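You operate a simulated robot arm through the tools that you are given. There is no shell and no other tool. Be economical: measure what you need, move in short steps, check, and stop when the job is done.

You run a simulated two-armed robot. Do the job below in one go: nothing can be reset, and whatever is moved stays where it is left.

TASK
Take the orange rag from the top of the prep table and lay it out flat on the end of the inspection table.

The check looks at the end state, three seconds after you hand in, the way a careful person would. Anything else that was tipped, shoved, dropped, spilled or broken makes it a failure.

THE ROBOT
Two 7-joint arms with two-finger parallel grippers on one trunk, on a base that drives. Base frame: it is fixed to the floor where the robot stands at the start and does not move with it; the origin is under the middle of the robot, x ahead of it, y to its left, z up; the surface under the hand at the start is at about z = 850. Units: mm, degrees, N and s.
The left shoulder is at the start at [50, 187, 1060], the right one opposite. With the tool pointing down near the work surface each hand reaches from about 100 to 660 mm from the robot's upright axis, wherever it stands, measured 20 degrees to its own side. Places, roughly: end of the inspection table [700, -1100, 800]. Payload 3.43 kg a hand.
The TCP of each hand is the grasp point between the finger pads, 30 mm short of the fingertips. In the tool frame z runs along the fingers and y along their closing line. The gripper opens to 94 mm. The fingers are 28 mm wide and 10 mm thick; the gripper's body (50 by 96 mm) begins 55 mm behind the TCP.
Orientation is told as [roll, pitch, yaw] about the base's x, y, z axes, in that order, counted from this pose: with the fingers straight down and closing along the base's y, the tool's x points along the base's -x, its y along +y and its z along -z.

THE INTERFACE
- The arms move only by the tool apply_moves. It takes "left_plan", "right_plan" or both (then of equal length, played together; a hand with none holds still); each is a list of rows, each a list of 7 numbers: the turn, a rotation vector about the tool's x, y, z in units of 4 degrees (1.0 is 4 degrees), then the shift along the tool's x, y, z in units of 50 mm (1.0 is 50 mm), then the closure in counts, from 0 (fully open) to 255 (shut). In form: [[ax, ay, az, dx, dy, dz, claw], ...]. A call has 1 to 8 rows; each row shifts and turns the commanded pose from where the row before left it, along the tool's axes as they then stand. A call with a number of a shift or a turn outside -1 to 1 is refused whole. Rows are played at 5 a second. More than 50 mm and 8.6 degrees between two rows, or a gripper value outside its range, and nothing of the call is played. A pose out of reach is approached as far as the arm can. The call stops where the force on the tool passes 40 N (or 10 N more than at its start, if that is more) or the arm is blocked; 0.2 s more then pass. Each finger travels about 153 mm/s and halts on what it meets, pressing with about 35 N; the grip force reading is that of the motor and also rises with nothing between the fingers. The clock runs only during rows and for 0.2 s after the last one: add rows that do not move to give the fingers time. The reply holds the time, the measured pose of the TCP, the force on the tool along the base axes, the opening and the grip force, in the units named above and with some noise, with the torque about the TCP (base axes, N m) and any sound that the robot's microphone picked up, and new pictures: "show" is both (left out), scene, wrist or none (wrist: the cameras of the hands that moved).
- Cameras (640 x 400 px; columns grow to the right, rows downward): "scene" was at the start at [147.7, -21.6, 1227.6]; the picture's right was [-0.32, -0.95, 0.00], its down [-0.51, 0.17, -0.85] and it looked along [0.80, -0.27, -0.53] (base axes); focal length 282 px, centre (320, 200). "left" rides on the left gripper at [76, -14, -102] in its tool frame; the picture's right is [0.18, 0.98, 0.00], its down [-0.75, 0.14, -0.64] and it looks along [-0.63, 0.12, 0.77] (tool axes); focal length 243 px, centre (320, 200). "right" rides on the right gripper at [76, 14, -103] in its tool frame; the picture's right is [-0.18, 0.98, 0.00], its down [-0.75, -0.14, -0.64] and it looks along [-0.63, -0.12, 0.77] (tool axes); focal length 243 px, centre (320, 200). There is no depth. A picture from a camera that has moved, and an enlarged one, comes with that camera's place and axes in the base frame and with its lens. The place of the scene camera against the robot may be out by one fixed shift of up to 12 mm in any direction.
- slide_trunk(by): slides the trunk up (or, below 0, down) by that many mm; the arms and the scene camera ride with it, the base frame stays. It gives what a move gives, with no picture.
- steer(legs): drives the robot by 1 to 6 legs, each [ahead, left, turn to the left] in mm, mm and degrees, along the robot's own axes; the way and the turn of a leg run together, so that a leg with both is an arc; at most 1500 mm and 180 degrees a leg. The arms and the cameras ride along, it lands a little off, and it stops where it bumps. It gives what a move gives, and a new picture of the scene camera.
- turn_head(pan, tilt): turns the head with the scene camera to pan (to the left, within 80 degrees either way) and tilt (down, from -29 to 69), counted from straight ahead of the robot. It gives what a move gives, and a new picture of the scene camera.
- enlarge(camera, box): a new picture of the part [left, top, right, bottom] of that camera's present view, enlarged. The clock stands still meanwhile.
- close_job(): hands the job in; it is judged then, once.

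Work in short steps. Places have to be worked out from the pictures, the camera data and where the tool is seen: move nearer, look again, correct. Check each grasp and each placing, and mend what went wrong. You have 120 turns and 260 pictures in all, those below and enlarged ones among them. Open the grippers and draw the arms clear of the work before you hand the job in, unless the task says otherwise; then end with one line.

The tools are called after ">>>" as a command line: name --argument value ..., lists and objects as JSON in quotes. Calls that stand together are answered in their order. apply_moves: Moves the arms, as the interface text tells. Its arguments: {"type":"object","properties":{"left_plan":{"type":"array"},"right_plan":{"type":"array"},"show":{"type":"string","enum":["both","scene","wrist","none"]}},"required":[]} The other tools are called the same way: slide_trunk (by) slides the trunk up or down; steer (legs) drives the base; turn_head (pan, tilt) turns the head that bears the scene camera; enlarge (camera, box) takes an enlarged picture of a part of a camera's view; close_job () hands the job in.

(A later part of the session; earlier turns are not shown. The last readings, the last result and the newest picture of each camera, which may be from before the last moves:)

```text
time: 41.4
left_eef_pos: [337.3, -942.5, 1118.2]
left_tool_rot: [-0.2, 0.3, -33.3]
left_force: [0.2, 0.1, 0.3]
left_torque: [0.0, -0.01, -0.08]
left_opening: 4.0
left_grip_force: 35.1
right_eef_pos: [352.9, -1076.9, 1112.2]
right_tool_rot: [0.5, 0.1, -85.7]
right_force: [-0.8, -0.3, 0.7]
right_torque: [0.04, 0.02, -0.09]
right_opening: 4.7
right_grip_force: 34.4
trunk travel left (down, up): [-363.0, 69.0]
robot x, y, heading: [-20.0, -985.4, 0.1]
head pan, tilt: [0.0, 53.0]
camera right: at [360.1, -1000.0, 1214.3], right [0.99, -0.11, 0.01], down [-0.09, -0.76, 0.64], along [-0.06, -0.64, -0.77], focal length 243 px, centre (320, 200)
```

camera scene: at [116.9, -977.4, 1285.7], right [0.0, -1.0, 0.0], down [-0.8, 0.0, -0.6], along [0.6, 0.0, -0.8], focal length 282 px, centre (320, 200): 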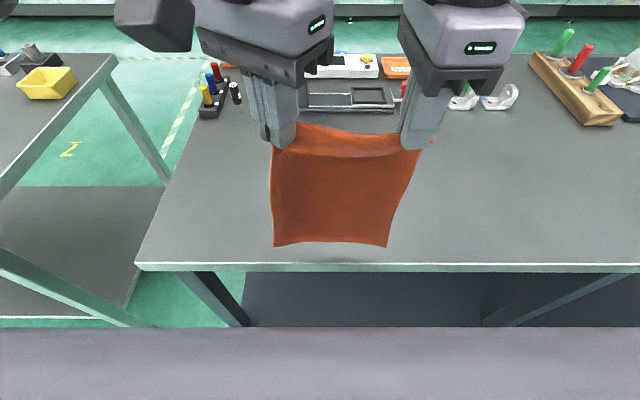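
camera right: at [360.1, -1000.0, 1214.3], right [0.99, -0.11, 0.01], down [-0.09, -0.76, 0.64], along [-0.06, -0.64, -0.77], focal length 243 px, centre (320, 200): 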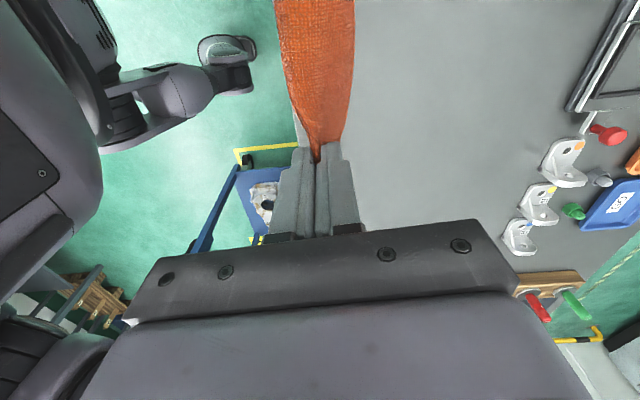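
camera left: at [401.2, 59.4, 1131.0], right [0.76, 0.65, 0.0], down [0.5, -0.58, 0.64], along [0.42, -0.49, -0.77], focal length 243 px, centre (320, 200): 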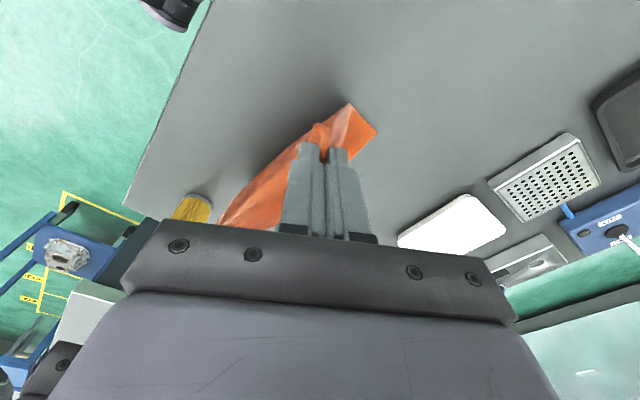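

Separated; the hands are free of each other. The free edge is about touching; I now lower 15 mm and start moving forward-and-down so the edge trails and lies down.

>>> apply_moves --left_plan '[[0, 0, 0, 0, 0, 0.3, 255], [0, 0, 0, -0.25, 0.165, 0.4, 255], [0, 0, 0, -0.25, 0.165, 0.4, 255]]' --right_plan '[[0, 0, 0, 0, 0, 0.3, 255], [0, 0, 0, -0.02, 0.3, 0.4, 255], [0, 0, 0, -0.02, 0.3, 0.4, 255]]' --show "scene"

```text
time: 42.2
left_eef_pos: [365.9, -941.0, 1062.7]
left_tool_rot: [-0.1, 0.4, -33.4]
left_force: [0.6, -0.3, -0.5]
left_torque: [-0.02, 0.02, -0.07]
left_opening: 4.2
left_grip_force: 35.0
right_eef_pos: [384.8, -1077.4, 1055.5]
right_tool_rot: [0.8, 0.3, -86.2]
right_force: [0.4, 0.7, -0.7]
right_torque: [0.01, -0.03, -0.05]
right_opening: 4.7
right_grip_force: 35.2
trunk travel left (down, up): [-363.0, 69.0]
robot x, y, heading: [-20.7, -983.0, 0.3]
head pan, tilt: [0.0, 53.0]
camera scene: at [117.3, -977.4, 1285.6], right [0.0, -1.0, 0.0], down [-0.8, 0.0, -0.6], along [0.6, 0.0, -0.8], focal length 282 px, centre (320, 200)
```

scene: 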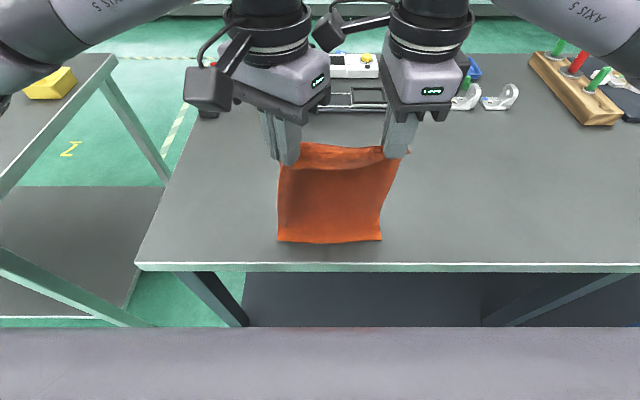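

The free edge lies on the table at x≈359. I continue forward and down along an arc.

>>> apply_moves --left_plan '[[0, 0, 0, -0.45, 0.3, 0.2, 255], [0, 0, 0, -0.45, 0.3, 0.2, 255], [0, 0, 0, -0.5, 0.33, 0.4, 255], [0, 0, 0, -0.5, 0.33, 0.4, 255]]' --right_plan '[[0, 0, 0, -0.04, 0.54, 0.17, 255], [0, 0, 0, -0.04, 0.54, 0.17, 255], [0, 0, 0, -0.04, 0.58, 0.37, 255], [0, 0, 0, -0.04, 0.58, 0.37, 255]]' --show "scene"

```text
time: 43.2
left_eef_pos: [480.5, -940.1, 1000.4]
left_tool_rot: [-0.2, 0.3, -33.4]
left_force: [-0.5, 0.4, 0.5]
left_torque: [-0.01, -0.03, -0.05]
left_opening: 4.3
left_grip_force: 34.4
right_eef_pos: [498.2, -1074.4, 1006.3]
right_tool_rot: [0.6, 0.3, -86.2]
right_force: [0.5, 0.2, -0.3]
right_torque: [0.0, 0.0, -0.04]
right_opening: 4.6
right_grip_force: 35.1
trunk travel left (down, up): [-363.0, 69.0]
robot x, y, heading: [-21.5, -986.5, 0.2]
head pan, tilt: [0.0, 53.0]
camera scene: at [117.5, -977.4, 1285.6], right [0.0, -1.0, 0.0], down [-0.8, 0.0, -0.6], along [0.6, 0.0, -0.8], focal length 282 px, centre (320, 200)
```

scene: 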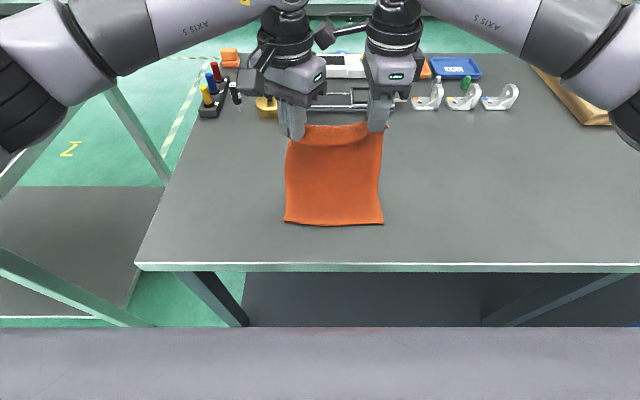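

The edge dragged a bit to x≈394 but stays flat. I lower more than I advance now.

>>> apply_moves --left_plan '[[0, 0, 0, -0.25, 0.165, 0.5, 255], [0, 0, 0, -0.25, 0.165, 0.5, 255], [0, 0, 0, -0.25, 0.165, 0.45, 255]]' --right_plan '[[0, 0, 0, -0.02, 0.29, 0.53, 255], [0, 0, 0, -0.02, 0.29, 0.53, 255], [0, 0, 0, -0.02, 0.29, 0.5, 255]]' --show "both"

```text
time: 44.0
left_eef_pos: [526.0, -940.4, 928.0]
left_tool_rot: [-0.1, 0.5, -33.4]
left_force: [1.0, 0.3, -0.3]
left_torque: [0.0, 0.01, -0.03]
left_opening: 4.3
left_grip_force: 34.5
right_eef_pos: [541.5, -1077.3, 925.7]
right_tool_rot: [0.6, 0.2, -86.1]
right_force: [0.7, -0.1, -0.4]
right_torque: [0.01, 0.01, -0.06]
right_opening: 4.4
right_grip_force: 34.8
trunk travel left (down, up): [-363.0, 69.0]
robot x, y, heading: [-15.4, -983.0, 0.0]
head pan, tilt: [0.0, 53.0]
camera scene: at [117.4, -977.4, 1285.6], right [0.0, -1.0, 0.0], down [-0.8, 0.0, -0.6], along [0.6, 0.0, -0.8], focal length 282 px, centre (320, 200)
camera right: at [549.1, -1000.0, 1028.7], right [0.99, -0.12, 0.01], down [-0.1, -0.76, 0.64], along [-0.07, -0.63, -0.77], focal length 243 px, centre (320, 200)
camera left: at [456.4, -911.4, 1031.9], right [0.39, 0.92, 0.0], down [0.71, -0.3, 0.64], along [0.59, -0.25, -0.77], focal length 243 px, centre (320, 200)
```

scene: 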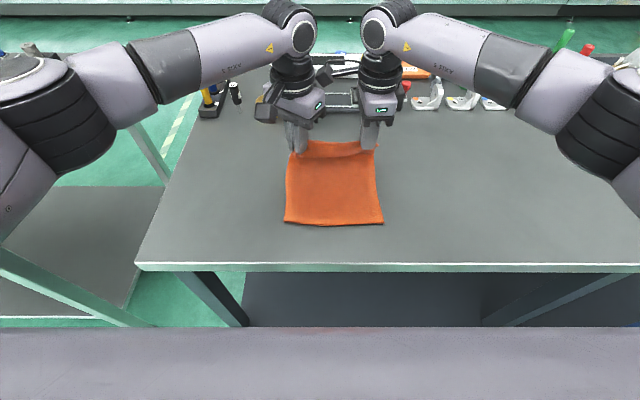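
right: 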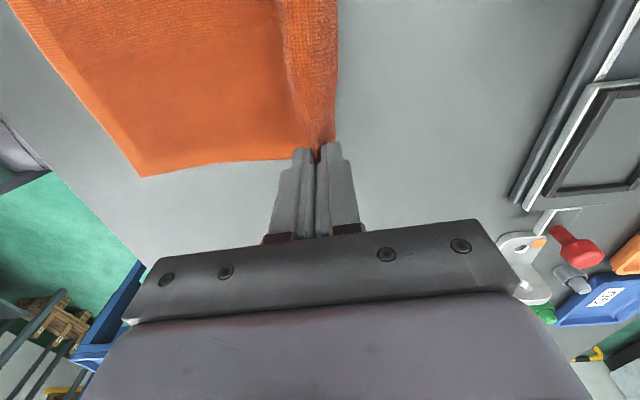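
left: 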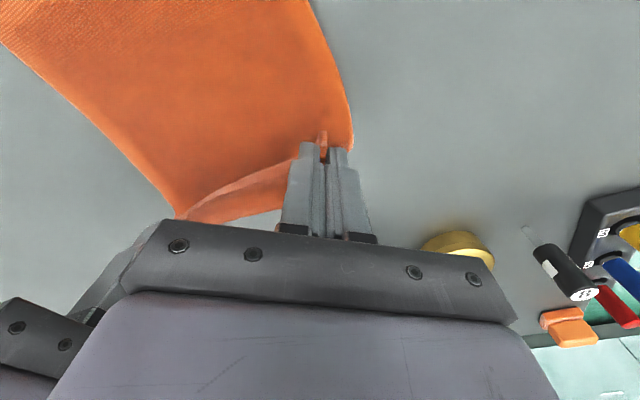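

Good; nearest objects start at x≈718. I continue forward 45 mm and down 25 mm.

>>> apply_moves --left_plan '[[0, 0, 0, -0.25, 0.165, 0.17, 255], [0, 0, 0, -0.25, 0.165, 0.17, 255], [0, 0, 0, -0.25, 0.165, 0.17, 255]]' --right_plan '[[0, 0, 0, -0.02, 0.3, 0.17, 255], [0, 0, 0, -0.02, 0.3, 0.17, 255], [0, 0, 0, -0.02, 0.3, 0.16, 255]]' --show "both"

```text
time: 44.8
left_eef_pos: [547.4, -941.2, 915.9]
left_tool_rot: [-0.2, 0.5, -33.4]
left_force: [-0.1, 0.2, 0.0]
left_torque: [-0.02, -0.01, -0.06]
left_opening: 4.0
left_grip_force: 34.6
left hand out of reach, approached as far as the arm can: row 2, 3
right_eef_pos: [586.0, -1077.0, 900.8]
right_tool_rot: [0.6, 0.3, -86.1]
right_force: [-0.1, -0.4, 0.1]
right_torque: [0.02, 0.01, -0.06]
right_opening: 4.6
right_grip_force: 35.0
trunk travel left (down, up): [-363.0, 69.0]
robot x, y, heading: [-20.2, -981.6, 0.4]
head pan, tilt: [0.0, 53.0]
camera scene: at [117.0, -977.2, 1285.6], right [0.0, -1.0, 0.0], down [-0.8, 0.0, -0.6], along [0.6, 0.0, -0.8], focal length 282 px, centre (320, 200)
camera right: at [593.0, -1000.4, 1004.2], right [0.99, -0.12, 0.01], down [-0.1, -0.76, 0.64], along [-0.07, -0.63, -0.77], focal length 243 px, centre (320, 200)
camera left: at [477.9, -911.8, 1019.8], right [0.39, 0.92, 0.0], down [0.71, -0.3, 0.64], along [0.59, -0.25, -0.77], focal length 243 px, centre (320, 200)
```

scene: 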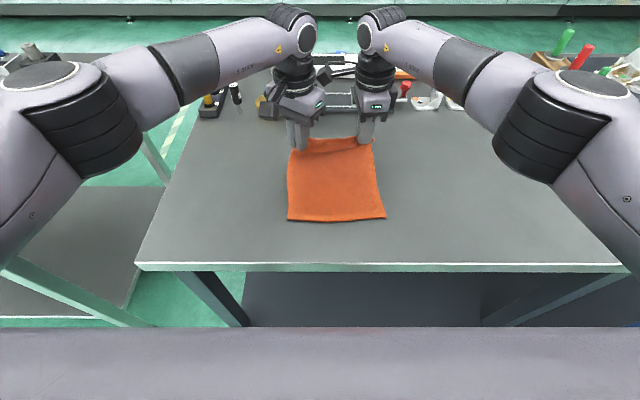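
right: 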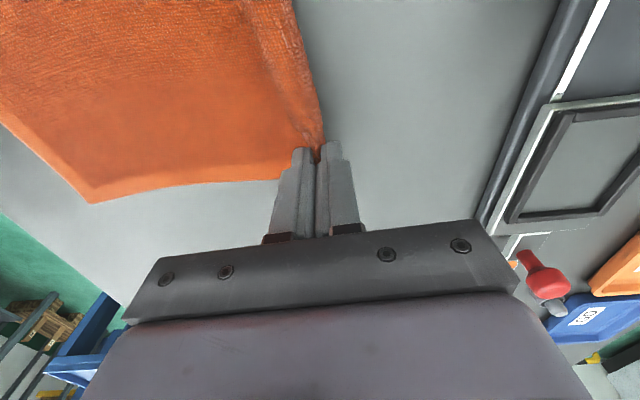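
left: 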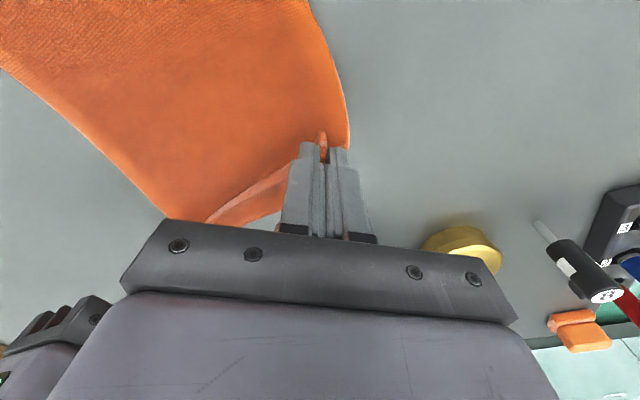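

Left arm is at its limit again (x≈547). I lower both hands to just above the table first; then I'll drive the base forward ~50 mm (torso-to-table gap looks >130 mm) to stretch the rag.

>>> apply_moves --left_plan '[[0, 0, 0, 0, 0, 0.3, 255], [0, 0, 0, 0, 0, 0.26, 255]]' --right_plan '[[0, 0, 0, 0, 0, 0.13, 255], [0, 0, 0, 0, 0, 0.13, 255]]' --show "none"

>>> steer --legs '[[40, 0, 0]]'

```text
time: 45.4
left_eef_pos: [547.2, -942.9, 888.3]
left_tool_rot: [-0.1, 0.4, -33.5]
left_force: [-0.6, -0.4, 5.5]
left_torque: [-0.05, 0.03, -0.04]
left_opening: 4.2
left_grip_force: 35.3
right_eef_pos: [584.6, -1076.5, 890.0]
right_tool_rot: [0.8, 0.3, -86.2]
right_force: [-0.7, 0.3, 1.4]
right_torque: [0.02, -0.01, -0.06]
right_opening: 4.4
right_grip_force: 34.7
trunk travel left (down, up): [-363.0, 69.0]
robot x, y, heading: [-20.7, -983.1, 0.2]
head pan, tilt: [0.0, 53.0]
```

```text
time: 46.4
left_eef_pos: [580.4, -942.2, 888.5]
left_tool_rot: [-0.3, 0.3, -33.4]
left_force: [0.0, -0.5, 1.4]
left_torque: [0.03, 0.0, -0.07]
left_opening: 4.2
left_grip_force: 34.8
right_eef_pos: [620.8, -1076.8, 890.1]
right_tool_rot: [0.7, 0.3, -86.2]
right_force: [-0.5, 0.6, 0.8]
right_torque: [0.0, 0.0, -0.07]
right_opening: 4.5
right_grip_force: 35.5
trunk travel left (down, up): [-363.0, 69.0]
robot x, y, heading: [13.1, -981.1, 0.3]
head pan, tilt: [0.0, 53.0]
stopped in leg 1: the robot was blocked; the commanded pose is now the measured one
camera scene: at [150.2, -977.2, 1285.6], right [0.0, -1.0, 0.0], down [-0.8, 0.0, -0.6], along [0.6, 0.0, -0.8], focal length 282 px, centre (320, 200)
```

scene: 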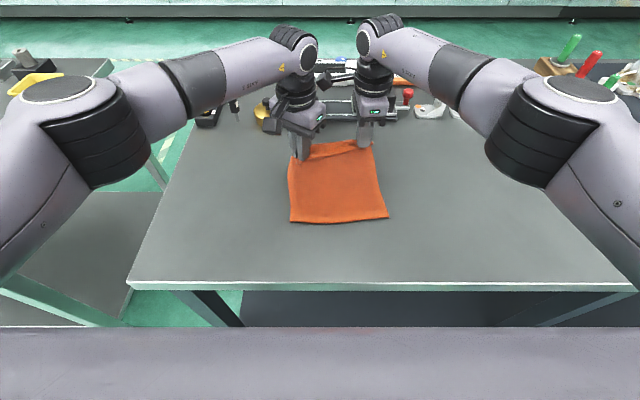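

Base touched the table gently (table unmoved: corner still at (313, −671)). I inspect the rag closely with the cameras.

>>> enlarge --camera "scene" --box '[240, 110, 440, 235]'

>>> enlarge --camera "right" --box '[0, 0, 640, 400]'

>>> enlarge --camera "left" --box '[0, 0, 640, 400]'

```text
3.20 times, centred on (340, 172) of scene
camera zoom: at [150.2, -977.2, 1285.6], right [0.0, -1.0, 0.0], down [-0.8, 0.0, -0.6], along [0.6, 0.0, -0.8], focal length 901 px, centre (256, 288)
```

zoom: 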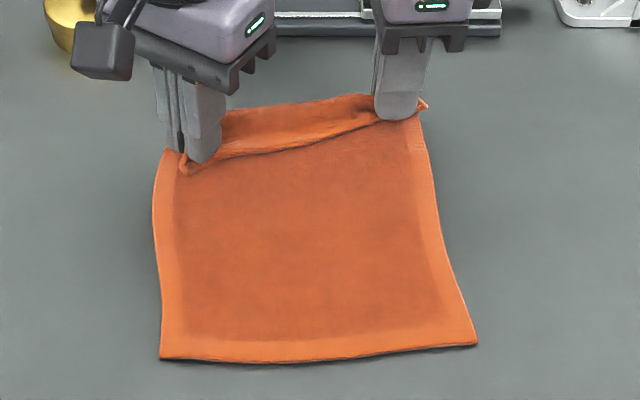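

```text
1.00 times, centred on (320, 200) of right (not enlarged: the box is as wide or as high as the picture)
camera zoom: at [627.5, -1000.1, 993.6], right [0.99, -0.12, 0.01], down [-0.1, -0.77, 0.64], along [-0.07, -0.63, -0.77], focal length 243 px, centre (320, 200)
```

zoom: 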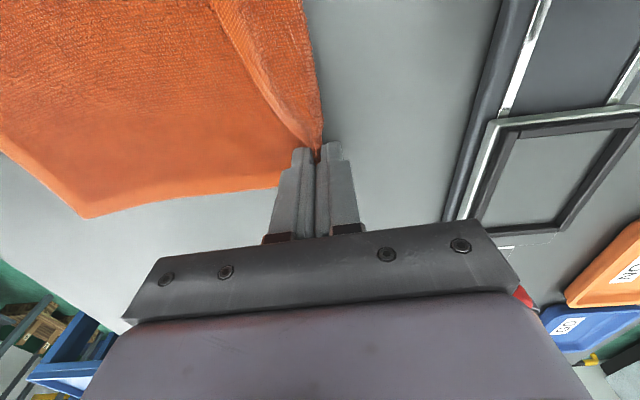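

```text
1.00 times, centred on (320, 200) of left (not enlarged: the box is as wide or as high as the picture)
camera zoom: at [510.5, -913.0, 993.1], right [0.39, 0.92, 0.0], down [0.71, -0.3, 0.64], along [0.59, -0.25, -0.77], focal length 243 px, centre (320, 200)
```

zoom: 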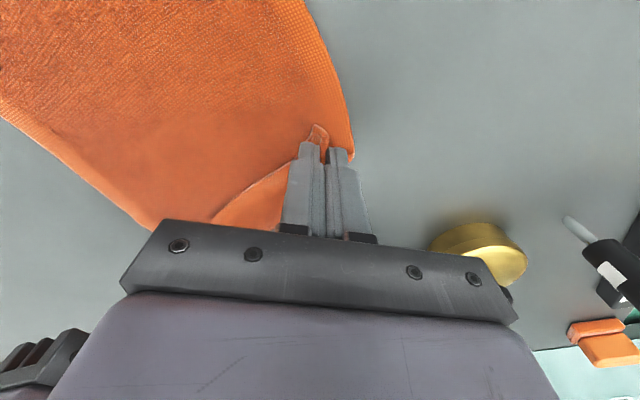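

The strip beyond the pinch is folded over toward me. I release both grips, lift straight up and see how it relaxes before unfolding it.

>>> apply_moves --left_plan '[[0, 0, 0, 0, 0, 0, 200], [0, 0, 0, 0, 0, 0, 160], [0, 0, 0, 0, 0, 0, 160], [0, 0, 0, 0, 0, -0.5, 160], [0, 0, 0, 0, 0, -1, 160], [0, 0, 0, 0, 0, -1, 160]]' --right_plan '[[0, 0, 0, 0, 0, 0, 200], [0, 0, 0, 0, 0, 0, 160], [0, 0, 0, 0, 0, 0, 160], [0, 0, 0, 0, 0, -0.5, 160], [0, 0, 0, 0, 0, -1, 160], [0, 0, 0, 0, 0, -1, 160]]' --show "both"

>>> enlarge --camera "scene" --box '[240, 110, 440, 235]'

```text
time: 47.8
left_eef_pos: [579.8, -941.2, 1016.0]
left_tool_rot: [-0.3, 0.3, -33.4]
left_force: [0.7, 1.3, -0.1]
left_torque: [0.02, -0.02, 0.01]
left_opening: 35.1
left_grip_force: 0.1
right_eef_pos: [616.2, -1079.5, 1014.4]
right_tool_rot: [0.8, 0.3, -86.2]
right_force: [-0.9, -1.6, -0.2]
right_torque: [-0.04, -0.03, 0.0]
right_opening: 35.1
right_grip_force: 0.0
trunk travel left (down, up): [-363.0, 69.0]
robot x, y, heading: [15.3, -985.3, 0.3]
head pan, tilt: [0.0, 53.0]
camera scene: at [149.5, -977.2, 1285.6], right [0.0, -1.0, 0.0], down [-0.8, 0.0, -0.6], along [0.6, 0.0, -0.8], focal length 282 px, centre (320, 200)
camera right: at [622.9, -1002.0, 1117.3], right [0.99, -0.12, 0.01], down [-0.1, -0.77, 0.64], along [-0.07, -0.63, -0.77], focal length 243 px, centre (320, 200)
camera left: at [509.5, -912.3, 1120.0], right [0.39, 0.92, 0.0], down [0.71, -0.3, 0.64], along [0.59, -0.25, -0.77], focal length 243 px, centre (320, 200)
```

scene: 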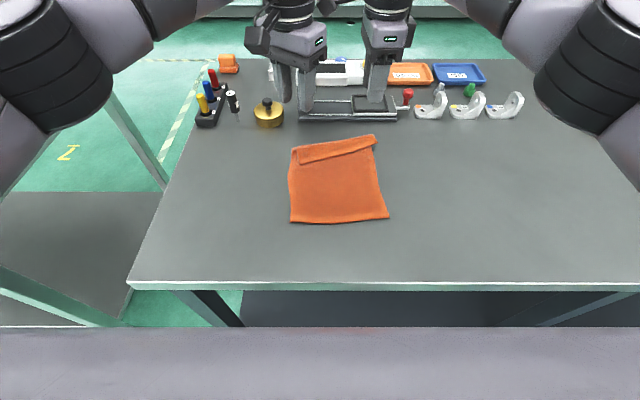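
right: 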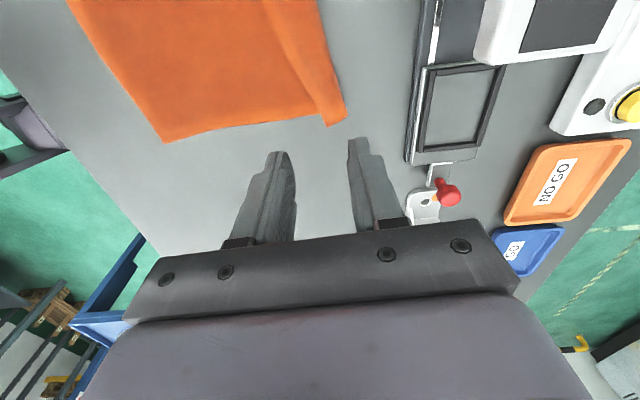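
left: 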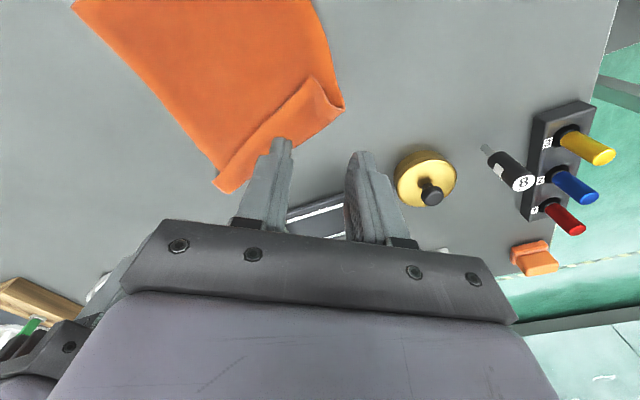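

```text
3.20 times, centred on (340, 172) of scene
camera zoom: at [149.5, -977.2, 1285.6], right [0.0, -1.0, 0.0], down [-0.8, 0.0, -0.6], along [0.6, 0.0, -0.8], focal length 901 px, centre (256, 288)
```

zoom: 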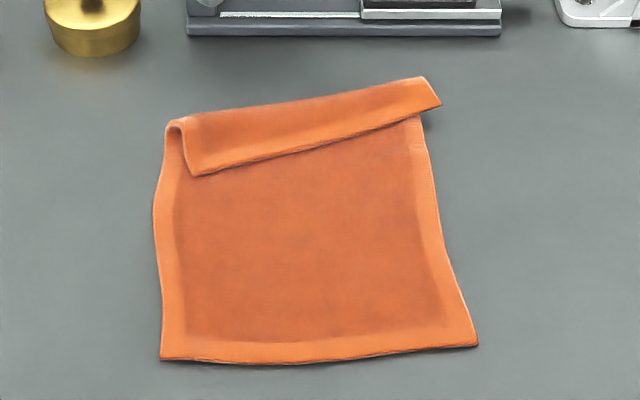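

The far strip (~45 mm) is folded over, spanning from fold line (619,−918)–(668,−1098) back to (564,−938)–(635,−1107). To get working room I'll first drag the whole rag ~75 mm toward me with closed fingertips pressed near its front edge; the hands go there now.

>>> apply_moves --left_plan '[[0, 0, 0, 0.53, -0.375, 0, 255], [0, 0, 0, 0.53, -0.375, 0, 255], [0, 0, 0, 0.53, -0.375, 0, 255], [0, 0, 0, 0.53, -0.375, 0, 255], [0, 0, 0, 0, 0, 0.8, 255], [0, 0, 0, 0, 0, 0.8, 255], [0, 0, 0, 0, 0, 0.8, 255]]' --right_plan '[[0, 0, 0, 0, -0.81, 0, 255], [0, 0, 0, 0, -0.81, 0, 255], [0, 0, 0, 0, -0.81, 0, 255], [0, 0, 0, 0, -0.81, 0, 255], [0, 0, 0, 0, 0, 0.8, 255], [0, 0, 0, 0, 0, 0.8, 255], [0, 0, 0, 0, 0, 0.8, 255]]' --show "both"

```text
time: 49.4
left_eef_pos: [448.2, -946.8, 894.9]
left_tool_rot: [-0.3, 0.3, -33.5]
left_force: [-0.7, 0.4, -0.2]
left_torque: [0.01, -0.03, 0.01]
left_opening: 0.0
left_grip_force: 32.8
right_eef_pos: [459.3, -1089.8, 892.0]
right_tool_rot: [0.7, 0.3, -86.3]
right_force: [0.2, -0.3, -0.5]
right_torque: [0.01, -0.01, -0.01]
right_opening: 0.0
right_grip_force: 33.0
trunk travel left (down, up): [-363.0, 69.0]
robot x, y, heading: [14.0, -986.2, 0.2]
head pan, tilt: [0.0, 53.0]
camera scene: at [150.6, -977.3, 1285.7], right [0.0, -1.0, 0.0], down [-0.8, 0.0, -0.6], along [0.6, 0.0, -0.8], focal length 282 px, centre (320, 200)
camera right: at [466.0, -1012.3, 995.2], right [0.99, -0.12, 0.01], down [-0.1, -0.77, 0.64], along [-0.07, -0.63, -0.77], focal length 243 px, centre (320, 200)
camera left: at [379.5, -917.5, 998.9], right [0.39, 0.92, 0.0], down [0.71, -0.3, 0.64], along [0.59, -0.25, -0.77], focal length 243 px, centre (320, 200)
```

scene: 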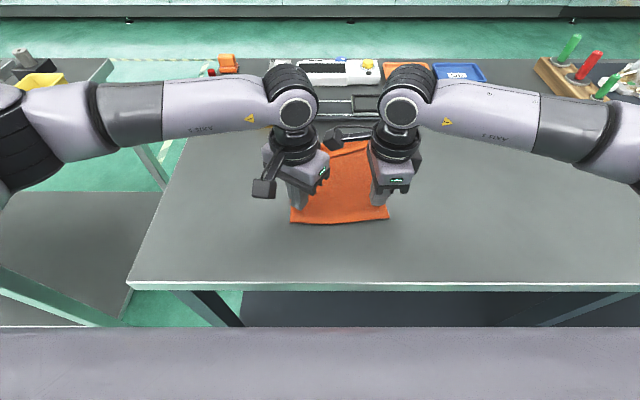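
right: 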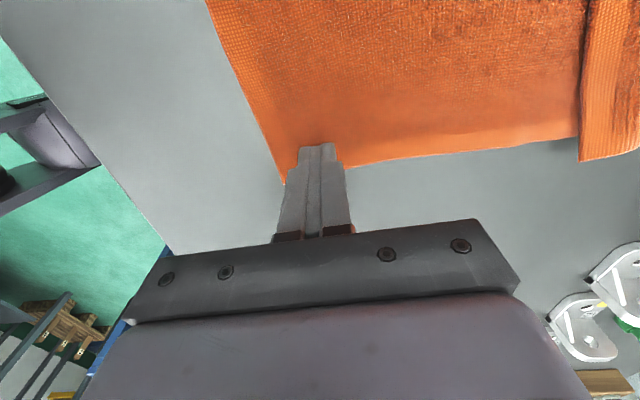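
left: 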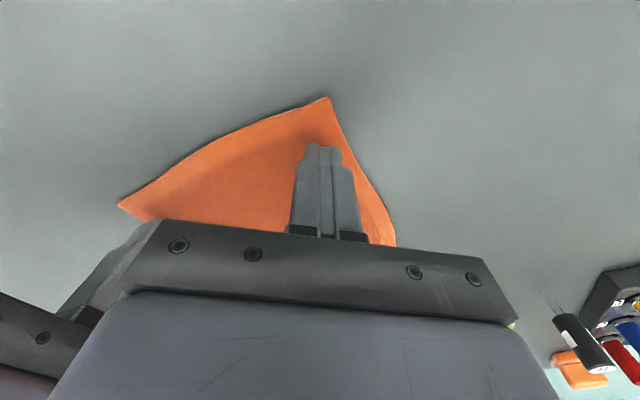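

Fingertips are over the front strip. I creep down until contact.

>>> apply_moves --left_plan '[[0, 0, 0, 0, 0, 0.1, 255], [0, 0, 0, 0, 0, 0.07, 255]]' --right_plan '[[0, 0, 0, 0, 0, 0.07, 255], [0, 0, 0, 0, 0, 0.05, 255]]' --show "none"

```text
time: 50.0
left_eef_pos: [449.6, -946.4, 885.5]
left_tool_rot: [-0.2, 0.4, -33.4]
left_force: [0.2, -0.1, 0.9]
left_torque: [0.0, -0.04, 0.0]
left_opening: 0.0
left_grip_force: 33.1
right_eef_pos: [458.5, -1087.9, 887.0]
right_tool_rot: [0.7, 0.3, -86.1]
right_force: [-1.4, 0.3, 0.1]
right_torque: [-0.02, -0.01, -0.01]
right_opening: 0.0
right_grip_force: 33.4
trunk travel left (down, up): [-363.0, 69.0]
robot x, y, heading: [13.3, -983.3, 0.1]
head pan, tilt: [0.0, 53.0]
```

>>> apply_moves --left_plan '[[0, 0, 0, 0, 0, 0.04, 255], [0, 0, 0, 0, 0, 0.04, 255]]' --right_plan '[[0, 0, 0, 0, 0, 0.06, 255], [0, 0, 0, 0, 0, 0.05, 255]]' --show "none"

```text
time: 50.6
left_eef_pos: [449.4, -946.7, 884.3]
left_tool_rot: [-0.2, 0.2, -33.4]
left_force: [-0.1, 0.2, 4.2]
left_torque: [0.01, 0.02, -0.02]
left_opening: 0.0
left_grip_force: 32.7
right_eef_pos: [460.0, -1087.3, 883.2]
right_tool_rot: [0.9, 0.4, -86.2]
right_force: [-0.3, -0.2, 7.4]
right_torque: [-0.02, 0.04, 0.03]
right_opening: 0.0
right_grip_force: 33.1
trunk travel left (down, up): [-363.0, 69.0]
robot x, y, heading: [17.9, -985.9, 0.3]
head pan, tilt: [0.0, 53.0]
```

Light contact (4 and 7 N). I press slightly more and drag 75 mm toward me.

>>> apply_moves --left_plan '[[0, 0, 0, 0, 0, 0.05, 255], [0, 0, 0, 0.25, -0.165, 0, 255], [0, 0, 0, 0.25, -0.165, 0, 255], [0, 0, 0, 0.25, -0.165, 0, 255], [0, 0, 0, 0.25, -0.165, 0, 255], [0, 0, 0, 0.25, -0.165, 0, 255]]' --right_plan '[[0, 0, 0, 0, 0, 0.03, 255], [0, 0, 0, 0.02, -0.3, 0, 255], [0, 0, 0, 0.02, -0.3, 0, 255], [0, 0, 0, 0.02, -0.3, 0, 255], [0, 0, 0, 0.02, -0.3, 0, 255], [0, 0, 0, 0.02, -0.3, 0, 255]]' --show "scene"

```text
time: 52.0
left_eef_pos: [375.3, -947.1, 882.8]
left_tool_rot: [-0.2, 0.0, -33.4]
left_force: [6.5, -0.6, 26.4]
left_torque: [0.02, -0.19, -0.04]
left_opening: 0.2
left_grip_force: 32.8
right_eef_pos: [382.9, -1087.3, 882.0]
right_tool_rot: [0.9, 0.4, -86.1]
right_force: [5.5, 0.7, 24.8]
right_torque: [0.0, -0.15, 0.04]
right_opening: 0.1
right_grip_force: 33.2
trunk travel left (down, up): [-363.0, 69.0]
robot x, y, heading: [12.6, -984.6, 0.2]
head pan, tilt: [0.0, 53.0]
camera scene: at [148.6, -977.0, 1286.0], right [0.0, -1.0, 0.0], down [-0.8, 0.0, -0.6], along [0.6, 0.0, -0.8], focal length 282 px, centre (320, 200)
```

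scene: 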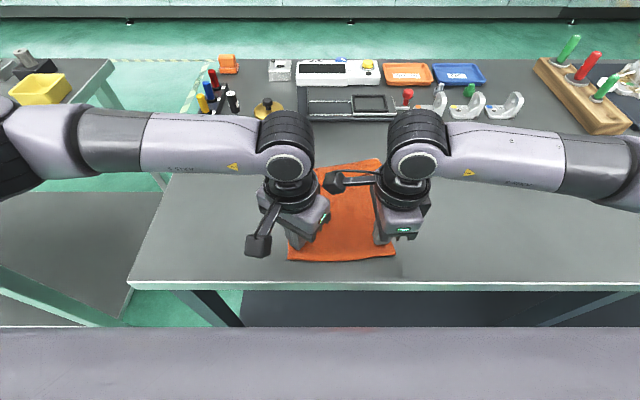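

The rag followed; near edge now at x≈351. I lift the right hand, keeping the left as anchor, and look at the flap.

>>> apply_moves --right_plan '[[0, 0, 0, 0, 0, -0.5, 255], [0, 0, 0, 0, 0, -1, 255], [0, 0, 0, 0, 0, -1, 160], [0, 0, 0, -0.8, 0, 0, 160]]' --show "both"

>>> enlarge --camera "scene" --box '[240, 145, 440, 270]'

```text
time: 53.0
left_eef_pos: [377.5, -947.0, 883.5]
left_tool_rot: [-0.3, -0.1, -33.4]
left_force: [3.3, 1.6, 31.2]
left_torque: [0.09, -0.06, -0.01]
left_opening: 0.0
left_grip_force: 33.2
right_eef_pos: [383.1, -1129.1, 1007.3]
right_tool_rot: [0.8, 0.2, -86.0]
right_force: [-0.1, -0.3, 0.4]
right_torque: [-0.02, -0.06, 0.0]
right_opening: 35.0
right_grip_force: 0.0
trunk travel left (down, up): [-363.0, 69.0]
robot x, y, heading: [10.6, -983.7, 0.3]
head pan, tilt: [0.0, 53.0]
camera scene: at [148.7, -977.2, 1285.9], right [0.0, -1.0, 0.0], down [-0.8, 0.0, -0.6], along [0.6, 0.0, -0.8], focal length 282 px, centre (320, 200)
camera right: at [390.0, -1052.7, 1109.2], right [0.99, -0.12, 0.01], down [-0.1, -0.77, 0.64], along [-0.07, -0.63, -0.77], focal length 243 px, centre (320, 200)
```

scene: 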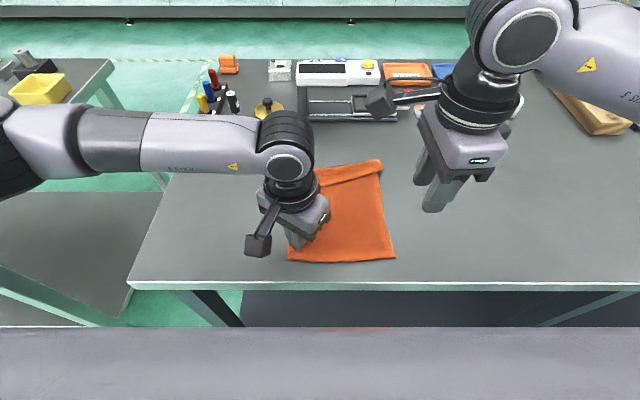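
right: 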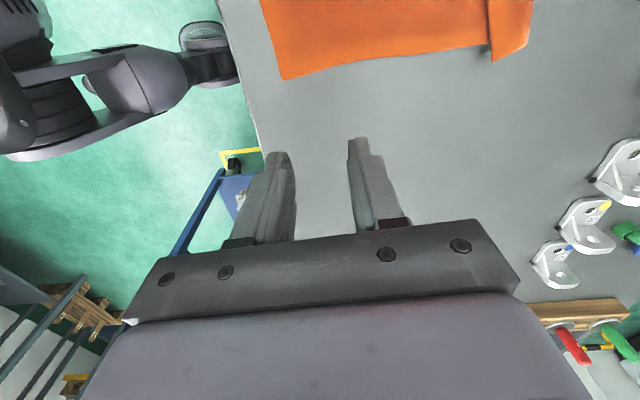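

```text
3.20 times, centred on (340, 208) of scene
camera zoom: at [148.7, -977.2, 1285.9], right [0.0, -1.0, 0.0], down [-0.8, 0.0, -0.6], along [0.6, 0.0, -0.8], focal length 901 px, centre (256, 176)
```

zoom: 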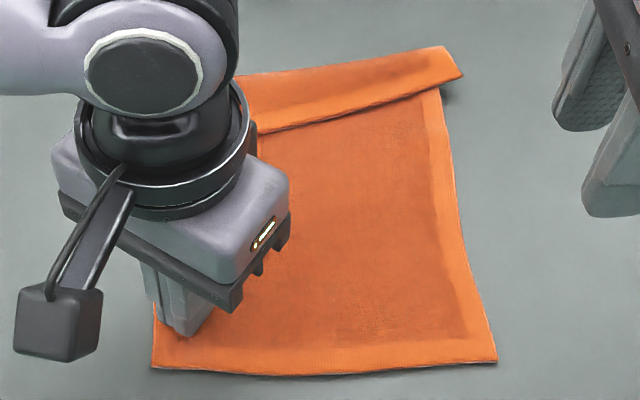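

The flap's free right corner is at about (548, −1114), overhanging the rag by ~13 mm. I bring the right hand over it, opened ~28 mm, to pinch just that corner.

>>> apply_moves --right_plan '[[0, 0, 0, 0.02, 0.652, 0, 179], [0, 0, 0, 0.02, 0.652, 0, 179], [0, 0, 0, 0.02, 0.652, 0, 179], [0, 0, 0, 0.02, 0.652, 0, 179], [0, 0, 0, 0.02, 0.652, 0, 179], [0, 0, 0, 0, 0, 0.7, 179], [0, 0, 0, 0, 0, 0.7, 179], [0, 0, 0, 0, 0, 0.6, 179]]' --show "both"

>>> enlarge --camera "right" --box '[200, 60, 440, 210]'

```text
time: 54.8
left_eef_pos: [375.8, -947.0, 883.1]
left_tool_rot: [-0.3, 0.0, -33.4]
left_force: [2.3, 4.6, 30.7]
left_torque: [0.12, -0.06, 0.0]
left_opening: 0.2
left_grip_force: 32.9
right_eef_pos: [548.8, -1111.5, 906.1]
right_tool_rot: [0.8, 0.3, -86.2]
right_force: [0.0, -0.1, -0.2]
right_torque: [-0.01, 0.03, 0.01]
right_opening: 28.0
right_grip_force: 0.1
trunk travel left (down, up): [-363.0, 69.0]
robot x, y, heading: [15.4, -985.6, 0.2]
head pan, tilt: [0.0, 53.0]
camera scene: at [148.8, -977.1, 1285.9], right [0.0, -1.0, 0.0], down [-0.8, 0.0, -0.6], along [0.6, 0.0, -0.8], focal length 282 px, centre (320, 200)
camera right: at [554.6, -1034.7, 1008.3], right [0.99, -0.12, 0.01], down [-0.1, -0.77, 0.64], along [-0.07, -0.63, -0.77], focal length 243 px, centre (320, 200)
```

scene: 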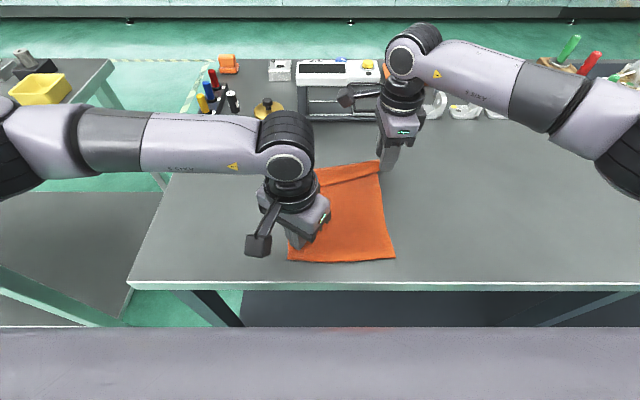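
right: 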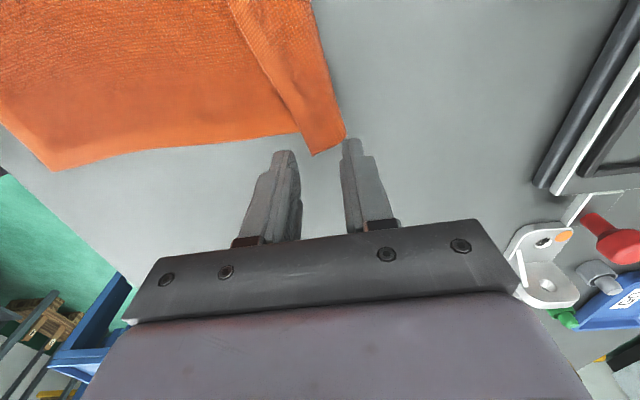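

```text
2.67 times, centred on (320, 135) of right
camera zoom: at [554.6, -1034.7, 1008.3], right [0.99, -0.12, 0.01], down [-0.1, -0.77, 0.64], along [-0.07, -0.63, -0.77], focal length 647 px, centre (320, 373)
```

zoom: 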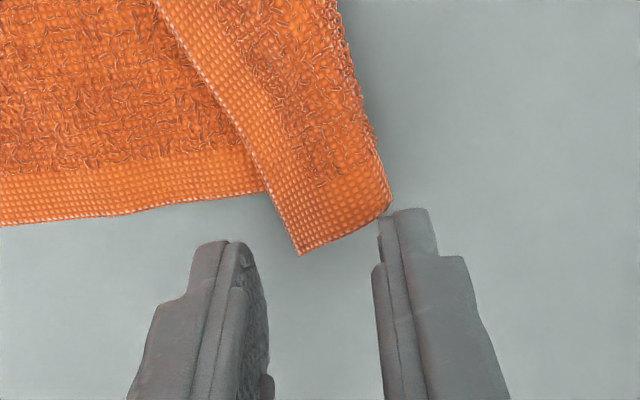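

I shift the right hand 12 mm nearer so the far finger lands on the flap itself, then descend to contact and close.

>>> apply_moves --right_plan '[[0, 0, 0, 0, -0.25, 0, 179], [0, 0, 0, 0, 0, 0.2, 179], [0, 0, 0, 0, 0, 0.14, 179], [0, 0, 0, 0, 0, 0.1, 179]]' --show "none"

>>> enlarge --camera "right" --box '[200, 60, 440, 210]'

```text
time: 55.8
left_eef_pos: [376.5, -945.6, 883.2]
left_tool_rot: [-0.3, 0.0, -33.4]
left_force: [2.9, 3.4, 30.1]
left_torque: [0.1, -0.07, 0.02]
left_opening: 0.0
left_grip_force: 33.0
right_eef_pos: [535.6, -1111.8, 886.4]
right_tool_rot: [1.0, 0.3, -86.1]
right_force: [-0.3, 0.0, 1.5]
right_torque: [0.06, -0.05, -0.01]
right_opening: 28.1
right_grip_force: 0.1
trunk travel left (down, up): [-363.0, 69.0]
robot x, y, heading: [14.9, -982.6, 0.3]
head pan, tilt: [0.0, 53.0]
```

```text
2.67 times, centred on (320, 135) of right
camera zoom: at [542.1, -1035.3, 988.7], right [0.99, -0.12, 0.01], down [-0.1, -0.77, 0.64], along [-0.06, -0.63, -0.77], focal length 647 px, centre (320, 373)
```

zoom: 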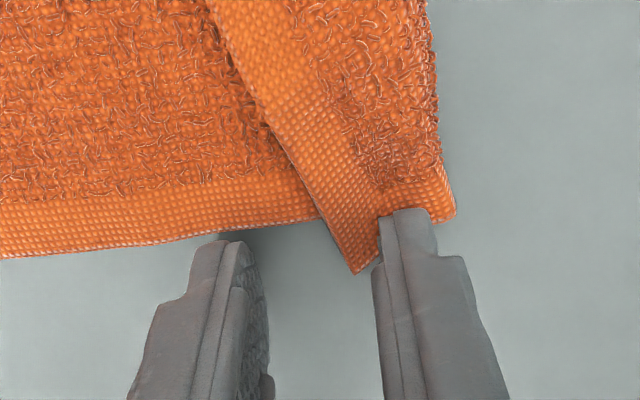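

The far finger is on the flap, near finger on bare table. I press lightly and close.

>>> apply_moves --right_plan '[[0, 0, 0, 0, 0, 0.05, 179], [0, 0, 0, 0, 0, 0.03, 200], [0, 0, 0, 0, 0, 0, 225], [0, 0, 0, 0, 0, 0, 255], [0, 0, 0, 0, 0, 0, 255]]' --show "none"

>>> enlarge --camera "right" --box '[200, 60, 440, 210]'

```text
time: 57.0
left_eef_pos: [376.0, -946.0, 882.3]
left_tool_rot: [-0.3, 0.0, -33.3]
left_force: [7.8, 0.4, 25.3]
left_torque: [0.02, -0.21, -0.03]
left_opening: 0.0
left_grip_force: 33.4
right_eef_pos: [536.2, -1111.5, 883.0]
right_tool_rot: [1.1, 0.4, -86.3]
right_force: [5.5, -0.2, 21.6]
right_torque: [0.3, -0.29, -0.08]
right_opening: 3.9
right_grip_force: 35.4
trunk travel left (down, up): [-363.0, 69.0]
robot x, y, heading: [15.1, -985.6, 0.1]
head pan, tilt: [0.0, 53.0]
```

```text
2.67 times, centred on (320, 135) of right
camera zoom: at [542.7, -1035.2, 986.8], right [0.99, -0.12, 0.02], down [-0.1, -0.77, 0.63], along [-0.06, -0.63, -0.77], focal length 647 px, centre (320, 373)
```

zoom: 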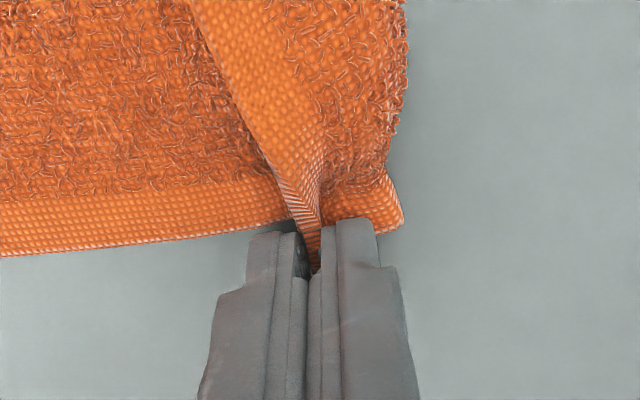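

The flap corner is pinched (3.9 mm). I lift it 45 mm and swing it forward over the fold line.

>>> apply_moves --right_plan '[[0, 0, 0, 0, 0.05, -0.5, 255], [0, 0, 0, 0.05, 0.3, -0.3, 255], [0, 0, 0, 0.1, 0.4, -0.1, 255], [0, 0, 0, 0.1, 0.4, 0.1, 255], [0, 0, 0, 0.05, 0.2, 0.3, 255]]' --show "both"

>>> enlarge --camera "scene" --box '[240, 145, 440, 270]'

```text
time: 58.2
left_eef_pos: [376.9, -946.7, 883.6]
left_tool_rot: [-0.4, 0.0, -33.4]
left_force: [4.1, 2.3, 29.2]
left_torque: [0.06, -0.11, 0.04]
left_opening: 0.0
left_grip_force: 32.8
right_eef_pos: [599.0, -1093.2, 907.2]
right_tool_rot: [0.6, 0.3, -86.1]
right_force: [-3.6, 2.5, -0.2]
right_torque: [0.06, 0.13, 0.04]
right_opening: 3.9
right_grip_force: 35.0
trunk travel left (down, up): [-363.0, 69.0]
robot x, y, heading: [13.0, -987.6, 0.0]
head pan, tilt: [0.0, 53.0]
camera scene: at [148.7, -976.9, 1285.9], right [0.0, -1.0, 0.0], down [-0.8, 0.0, -0.6], along [0.6, 0.0, -0.8], focal length 282 px, centre (320, 200)
camera right: at [607.3, -1015.8, 1009.7], right [0.99, -0.12, 0.01], down [-0.1, -0.77, 0.64], along [-0.07, -0.63, -0.77], focal length 243 px, centre (320, 200)
```

scene: 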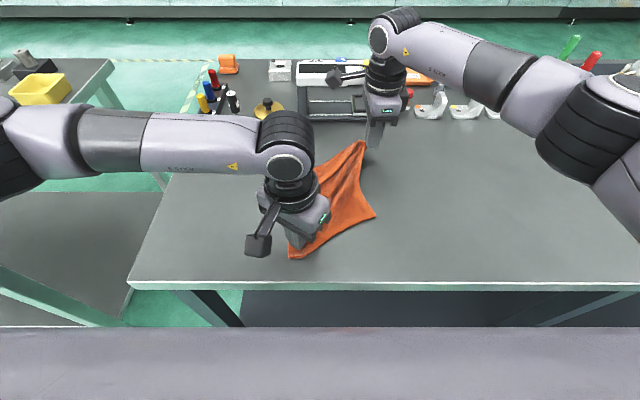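
right: 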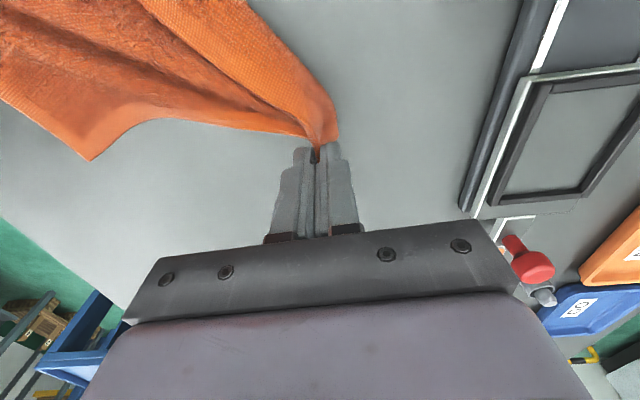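

```text
3.20 times, centred on (340, 208) of scene
camera zoom: at [148.7, -976.9, 1285.9], right [0.0, -1.0, 0.0], down [-0.8, 0.0, -0.6], along [0.6, 0.0, -0.8], focal length 901 px, centre (256, 176)
```

zoom: 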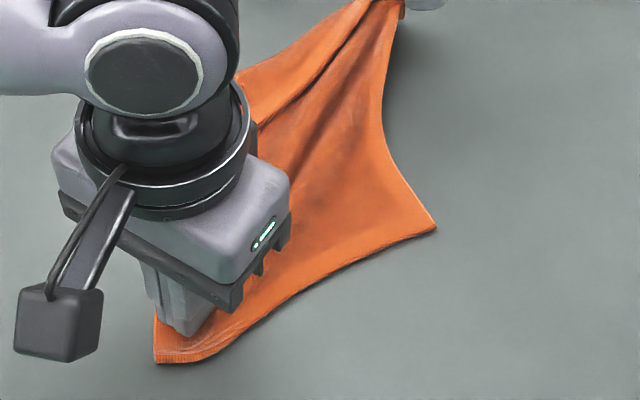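

The pinch also pulled the main layer, so that won't unfold it. Better plan: return and release this corner, then grip the near (unfolded) edge's corners with the hands at yaw 0 (much better reach, no flap), lift so the strip falls open, and lay it again. First I put this corner back.

>>> apply_moves --right_plan '[[0, 0, 0, -0.05, -0.3, -0.2, 255], [0, 0, 0, -0.1, -0.4, 0, 255], [0, 0, 0, -0.1, -0.4, 0.1, 255], [0, 0, 0, -0.1, -0.1, 0.4, 255], [0, 0, 0, 0, 0, 0, 180], [0, 0, 0, 0, 0, 0, 160], [0, 0, 0, 0, 0, -0.8, 160], [0, 0, 0, 0, 0, -1, 160]]' --left_plan '[[0, 0, 0, 0, 0, 0, 255], [0, 0, 0, 0, 0, 0, 255], [0, 0, 0, 0, 0, 0, 255], [0, 0, 0, 0, 0, 0, 255], [0, 0, 0, 0, 0, 0, 255], [0, 0, 0, 0, 0, 0, 255], [0, 0, 0, 0, 0, -0.8, 255], [0, 0, 0, 0, 0, -1, 255]]' --show "scene"

```text
time: 60.0
left_eef_pos: [376.6, -943.3, 969.7]
left_tool_rot: [-0.2, 0.4, -33.4]
left_force: [1.4, -0.2, 0.0]
left_torque: [0.02, 0.01, 0.03]
left_opening: 0.0
left_grip_force: 33.0
right_eef_pos: [541.8, -1114.7, 982.7]
right_tool_rot: [0.7, 0.3, -86.2]
right_force: [0.3, -0.2, 0.1]
right_torque: [0.01, 0.0, -0.02]
right_opening: 35.2
right_grip_force: 0.0
trunk travel left (down, up): [-363.0, 69.0]
robot x, y, heading: [11.1, -986.4, 0.3]
head pan, tilt: [0.0, 53.0]
camera scene: at [150.1, -977.1, 1285.4], right [0.0, -1.0, 0.0], down [-0.8, 0.0, -0.6], along [0.6, 0.0, -0.8], focal length 282 px, centre (320, 200)
```

scene: 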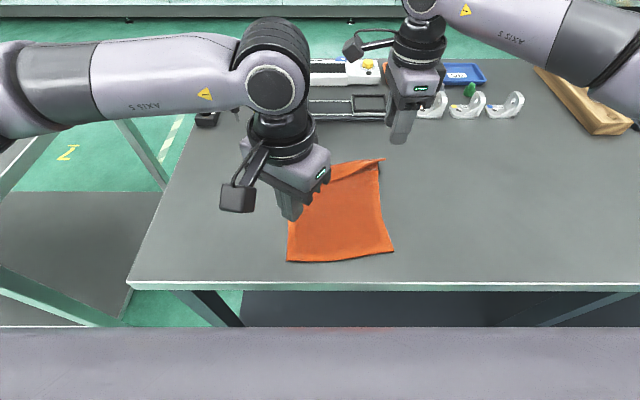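

The rag is lying down again. I raise both hands while turning them back to yaw 0.

>>> apply_moves --left_plan '[[0, 0, -1, 0, 0, -0.2, 120], [0, 0, -1, 0, 0, -0.2, 120], [0, 0, -1, 0, 0, -0.2, 120], [0, 0, -1, 0, 0, -0.2, 120], [0, 0, -1, 0, 0, -0.2, 120], [0, 0, -1, 0, 0, 0, 120], [0, 0, -1, 0, 0, 0, 120], [0, 0, -1, 0, 0, 0, 120]]' --right_plan '[[0, 0, -1, 0, 0, -0.2, 120], [0, 0, -1, 0, 0, -0.2, 120], [0, 0, -1, 0, 0, -0.2, 120], [0, 0, -1, 0, 0, -0.2, 120], [0, 0, -1, 0, 0, 0, 120], [0, 0, -1, 0, 0, 0, 120], [0, 0, -1, 0, 0, 0, 120], [0, 0, -1, 0, 0, 0, 120]]' --show "none"

>>> apply_moves --right_plan '[[0, 0, -1, 0, 0, 0, 120], [0, 0, -1, 0, 0, 0, 120], [0, 0, -1, 0, 0, 0, 120], [0, 0, -1, 0, 0, 0, 120], [0, 0, -1, 0, 0, 0, 120], [0, 0, -1, 0, 0, 0, 120], [0, 0, -1, 0, 0, 0, 120], [0, 0, -1, 0, 0, 0, 120]]' --show "none"

>>> apply_moves --right_plan '[[0, 0, -1, 0, 0, 0, 120], [0, 0, -1, 0, 0, 0, 120], [0, 0, -1, 0, 0, 0, 120], [0, 0, -1, 0, 0, 0, 120], [0, 0, -1, 0, 0, 0, 120], [0, 0, -0.5, 0, 0, 0, 120]]' --show "scene"

>>> enlarge --camera "scene" --box '[240, 145, 440, 270]'

```text
time: 61.8
left_eef_pos: [377.5, -945.0, 1021.2]
left_tool_rot: [0.1, 0.4, -1.2]
left_force: [-0.3, 0.6, 0.2]
left_torque: [0.0, -0.01, 0.01]
left_opening: 49.7
left_grip_force: 0.1
right_eef_pos: [542.6, -1114.7, 1020.5]
right_tool_rot: [0.8, -0.2, -54.1]
right_force: [-0.7, 0.1, 0.4]
right_torque: [0.01, -0.04, 0.03]
right_opening: 49.8
right_grip_force: 0.0
trunk travel left (down, up): [-363.0, 69.0]
robot x, y, heading: [14.1, -988.9, 0.4]
head pan, tilt: [0.0, 53.0]
```

```text
time: 63.6
left_eef_pos: [377.0, -945.5, 1020.1]
left_tool_rot: [-0.1, 0.4, -1.4]
left_force: [-0.7, 0.5, 0.8]
left_torque: [0.01, 0.04, -0.02]
left_opening: 50.0
left_grip_force: 0.1
right_eef_pos: [544.0, -1114.6, 1019.9]
right_tool_rot: [0.6, -0.5, -22.1]
right_force: [0.6, -0.1, -0.6]
right_torque: [-0.04, 0.0, 0.01]
right_opening: 49.4
right_grip_force: 0.1
trunk travel left (down, up): [-363.0, 69.0]
robot x, y, heading: [14.1, -980.9, 0.2]
head pan, tilt: [0.0, 53.0]
```

```text
time: 65.0
left_eef_pos: [377.8, -945.0, 1021.9]
left_tool_rot: [0.0, 0.5, -1.4]
left_force: [-0.2, 0.3, 0.7]
left_torque: [-0.01, 0.01, 0.03]
left_opening: 49.4
left_grip_force: 0.1
right_eef_pos: [543.3, -1115.0, 1020.6]
right_tool_rot: [0.5, -0.7, -0.1]
right_force: [0.4, -0.1, 0.3]
right_torque: [0.01, 0.01, 0.02]
right_opening: 49.8
right_grip_force: 0.0
trunk travel left (down, up): [-363.0, 69.0]
robot x, y, heading: [15.8, -981.8, 0.1]
head pan, tilt: [0.0, 53.0]
camera scene: at [150.4, -977.2, 1285.6], right [0.0, -1.0, 0.0], down [-0.8, 0.0, -0.6], along [0.6, 0.0, -0.8], focal length 282 px, centre (320, 200)
```

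scene: 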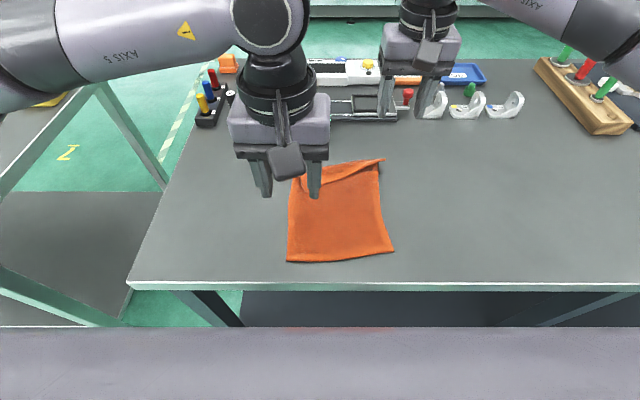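

```text
3.20 times, centred on (340, 208) of scene
camera zoom: at [150.4, -977.2, 1285.6], right [0.0, -1.0, 0.0], down [-0.8, 0.0, -0.6], along [0.6, 0.0, -0.8], focal length 901 px, centre (256, 176)
```

zoom: 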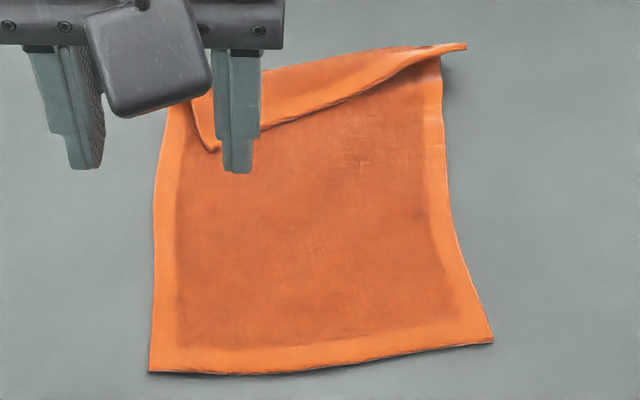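

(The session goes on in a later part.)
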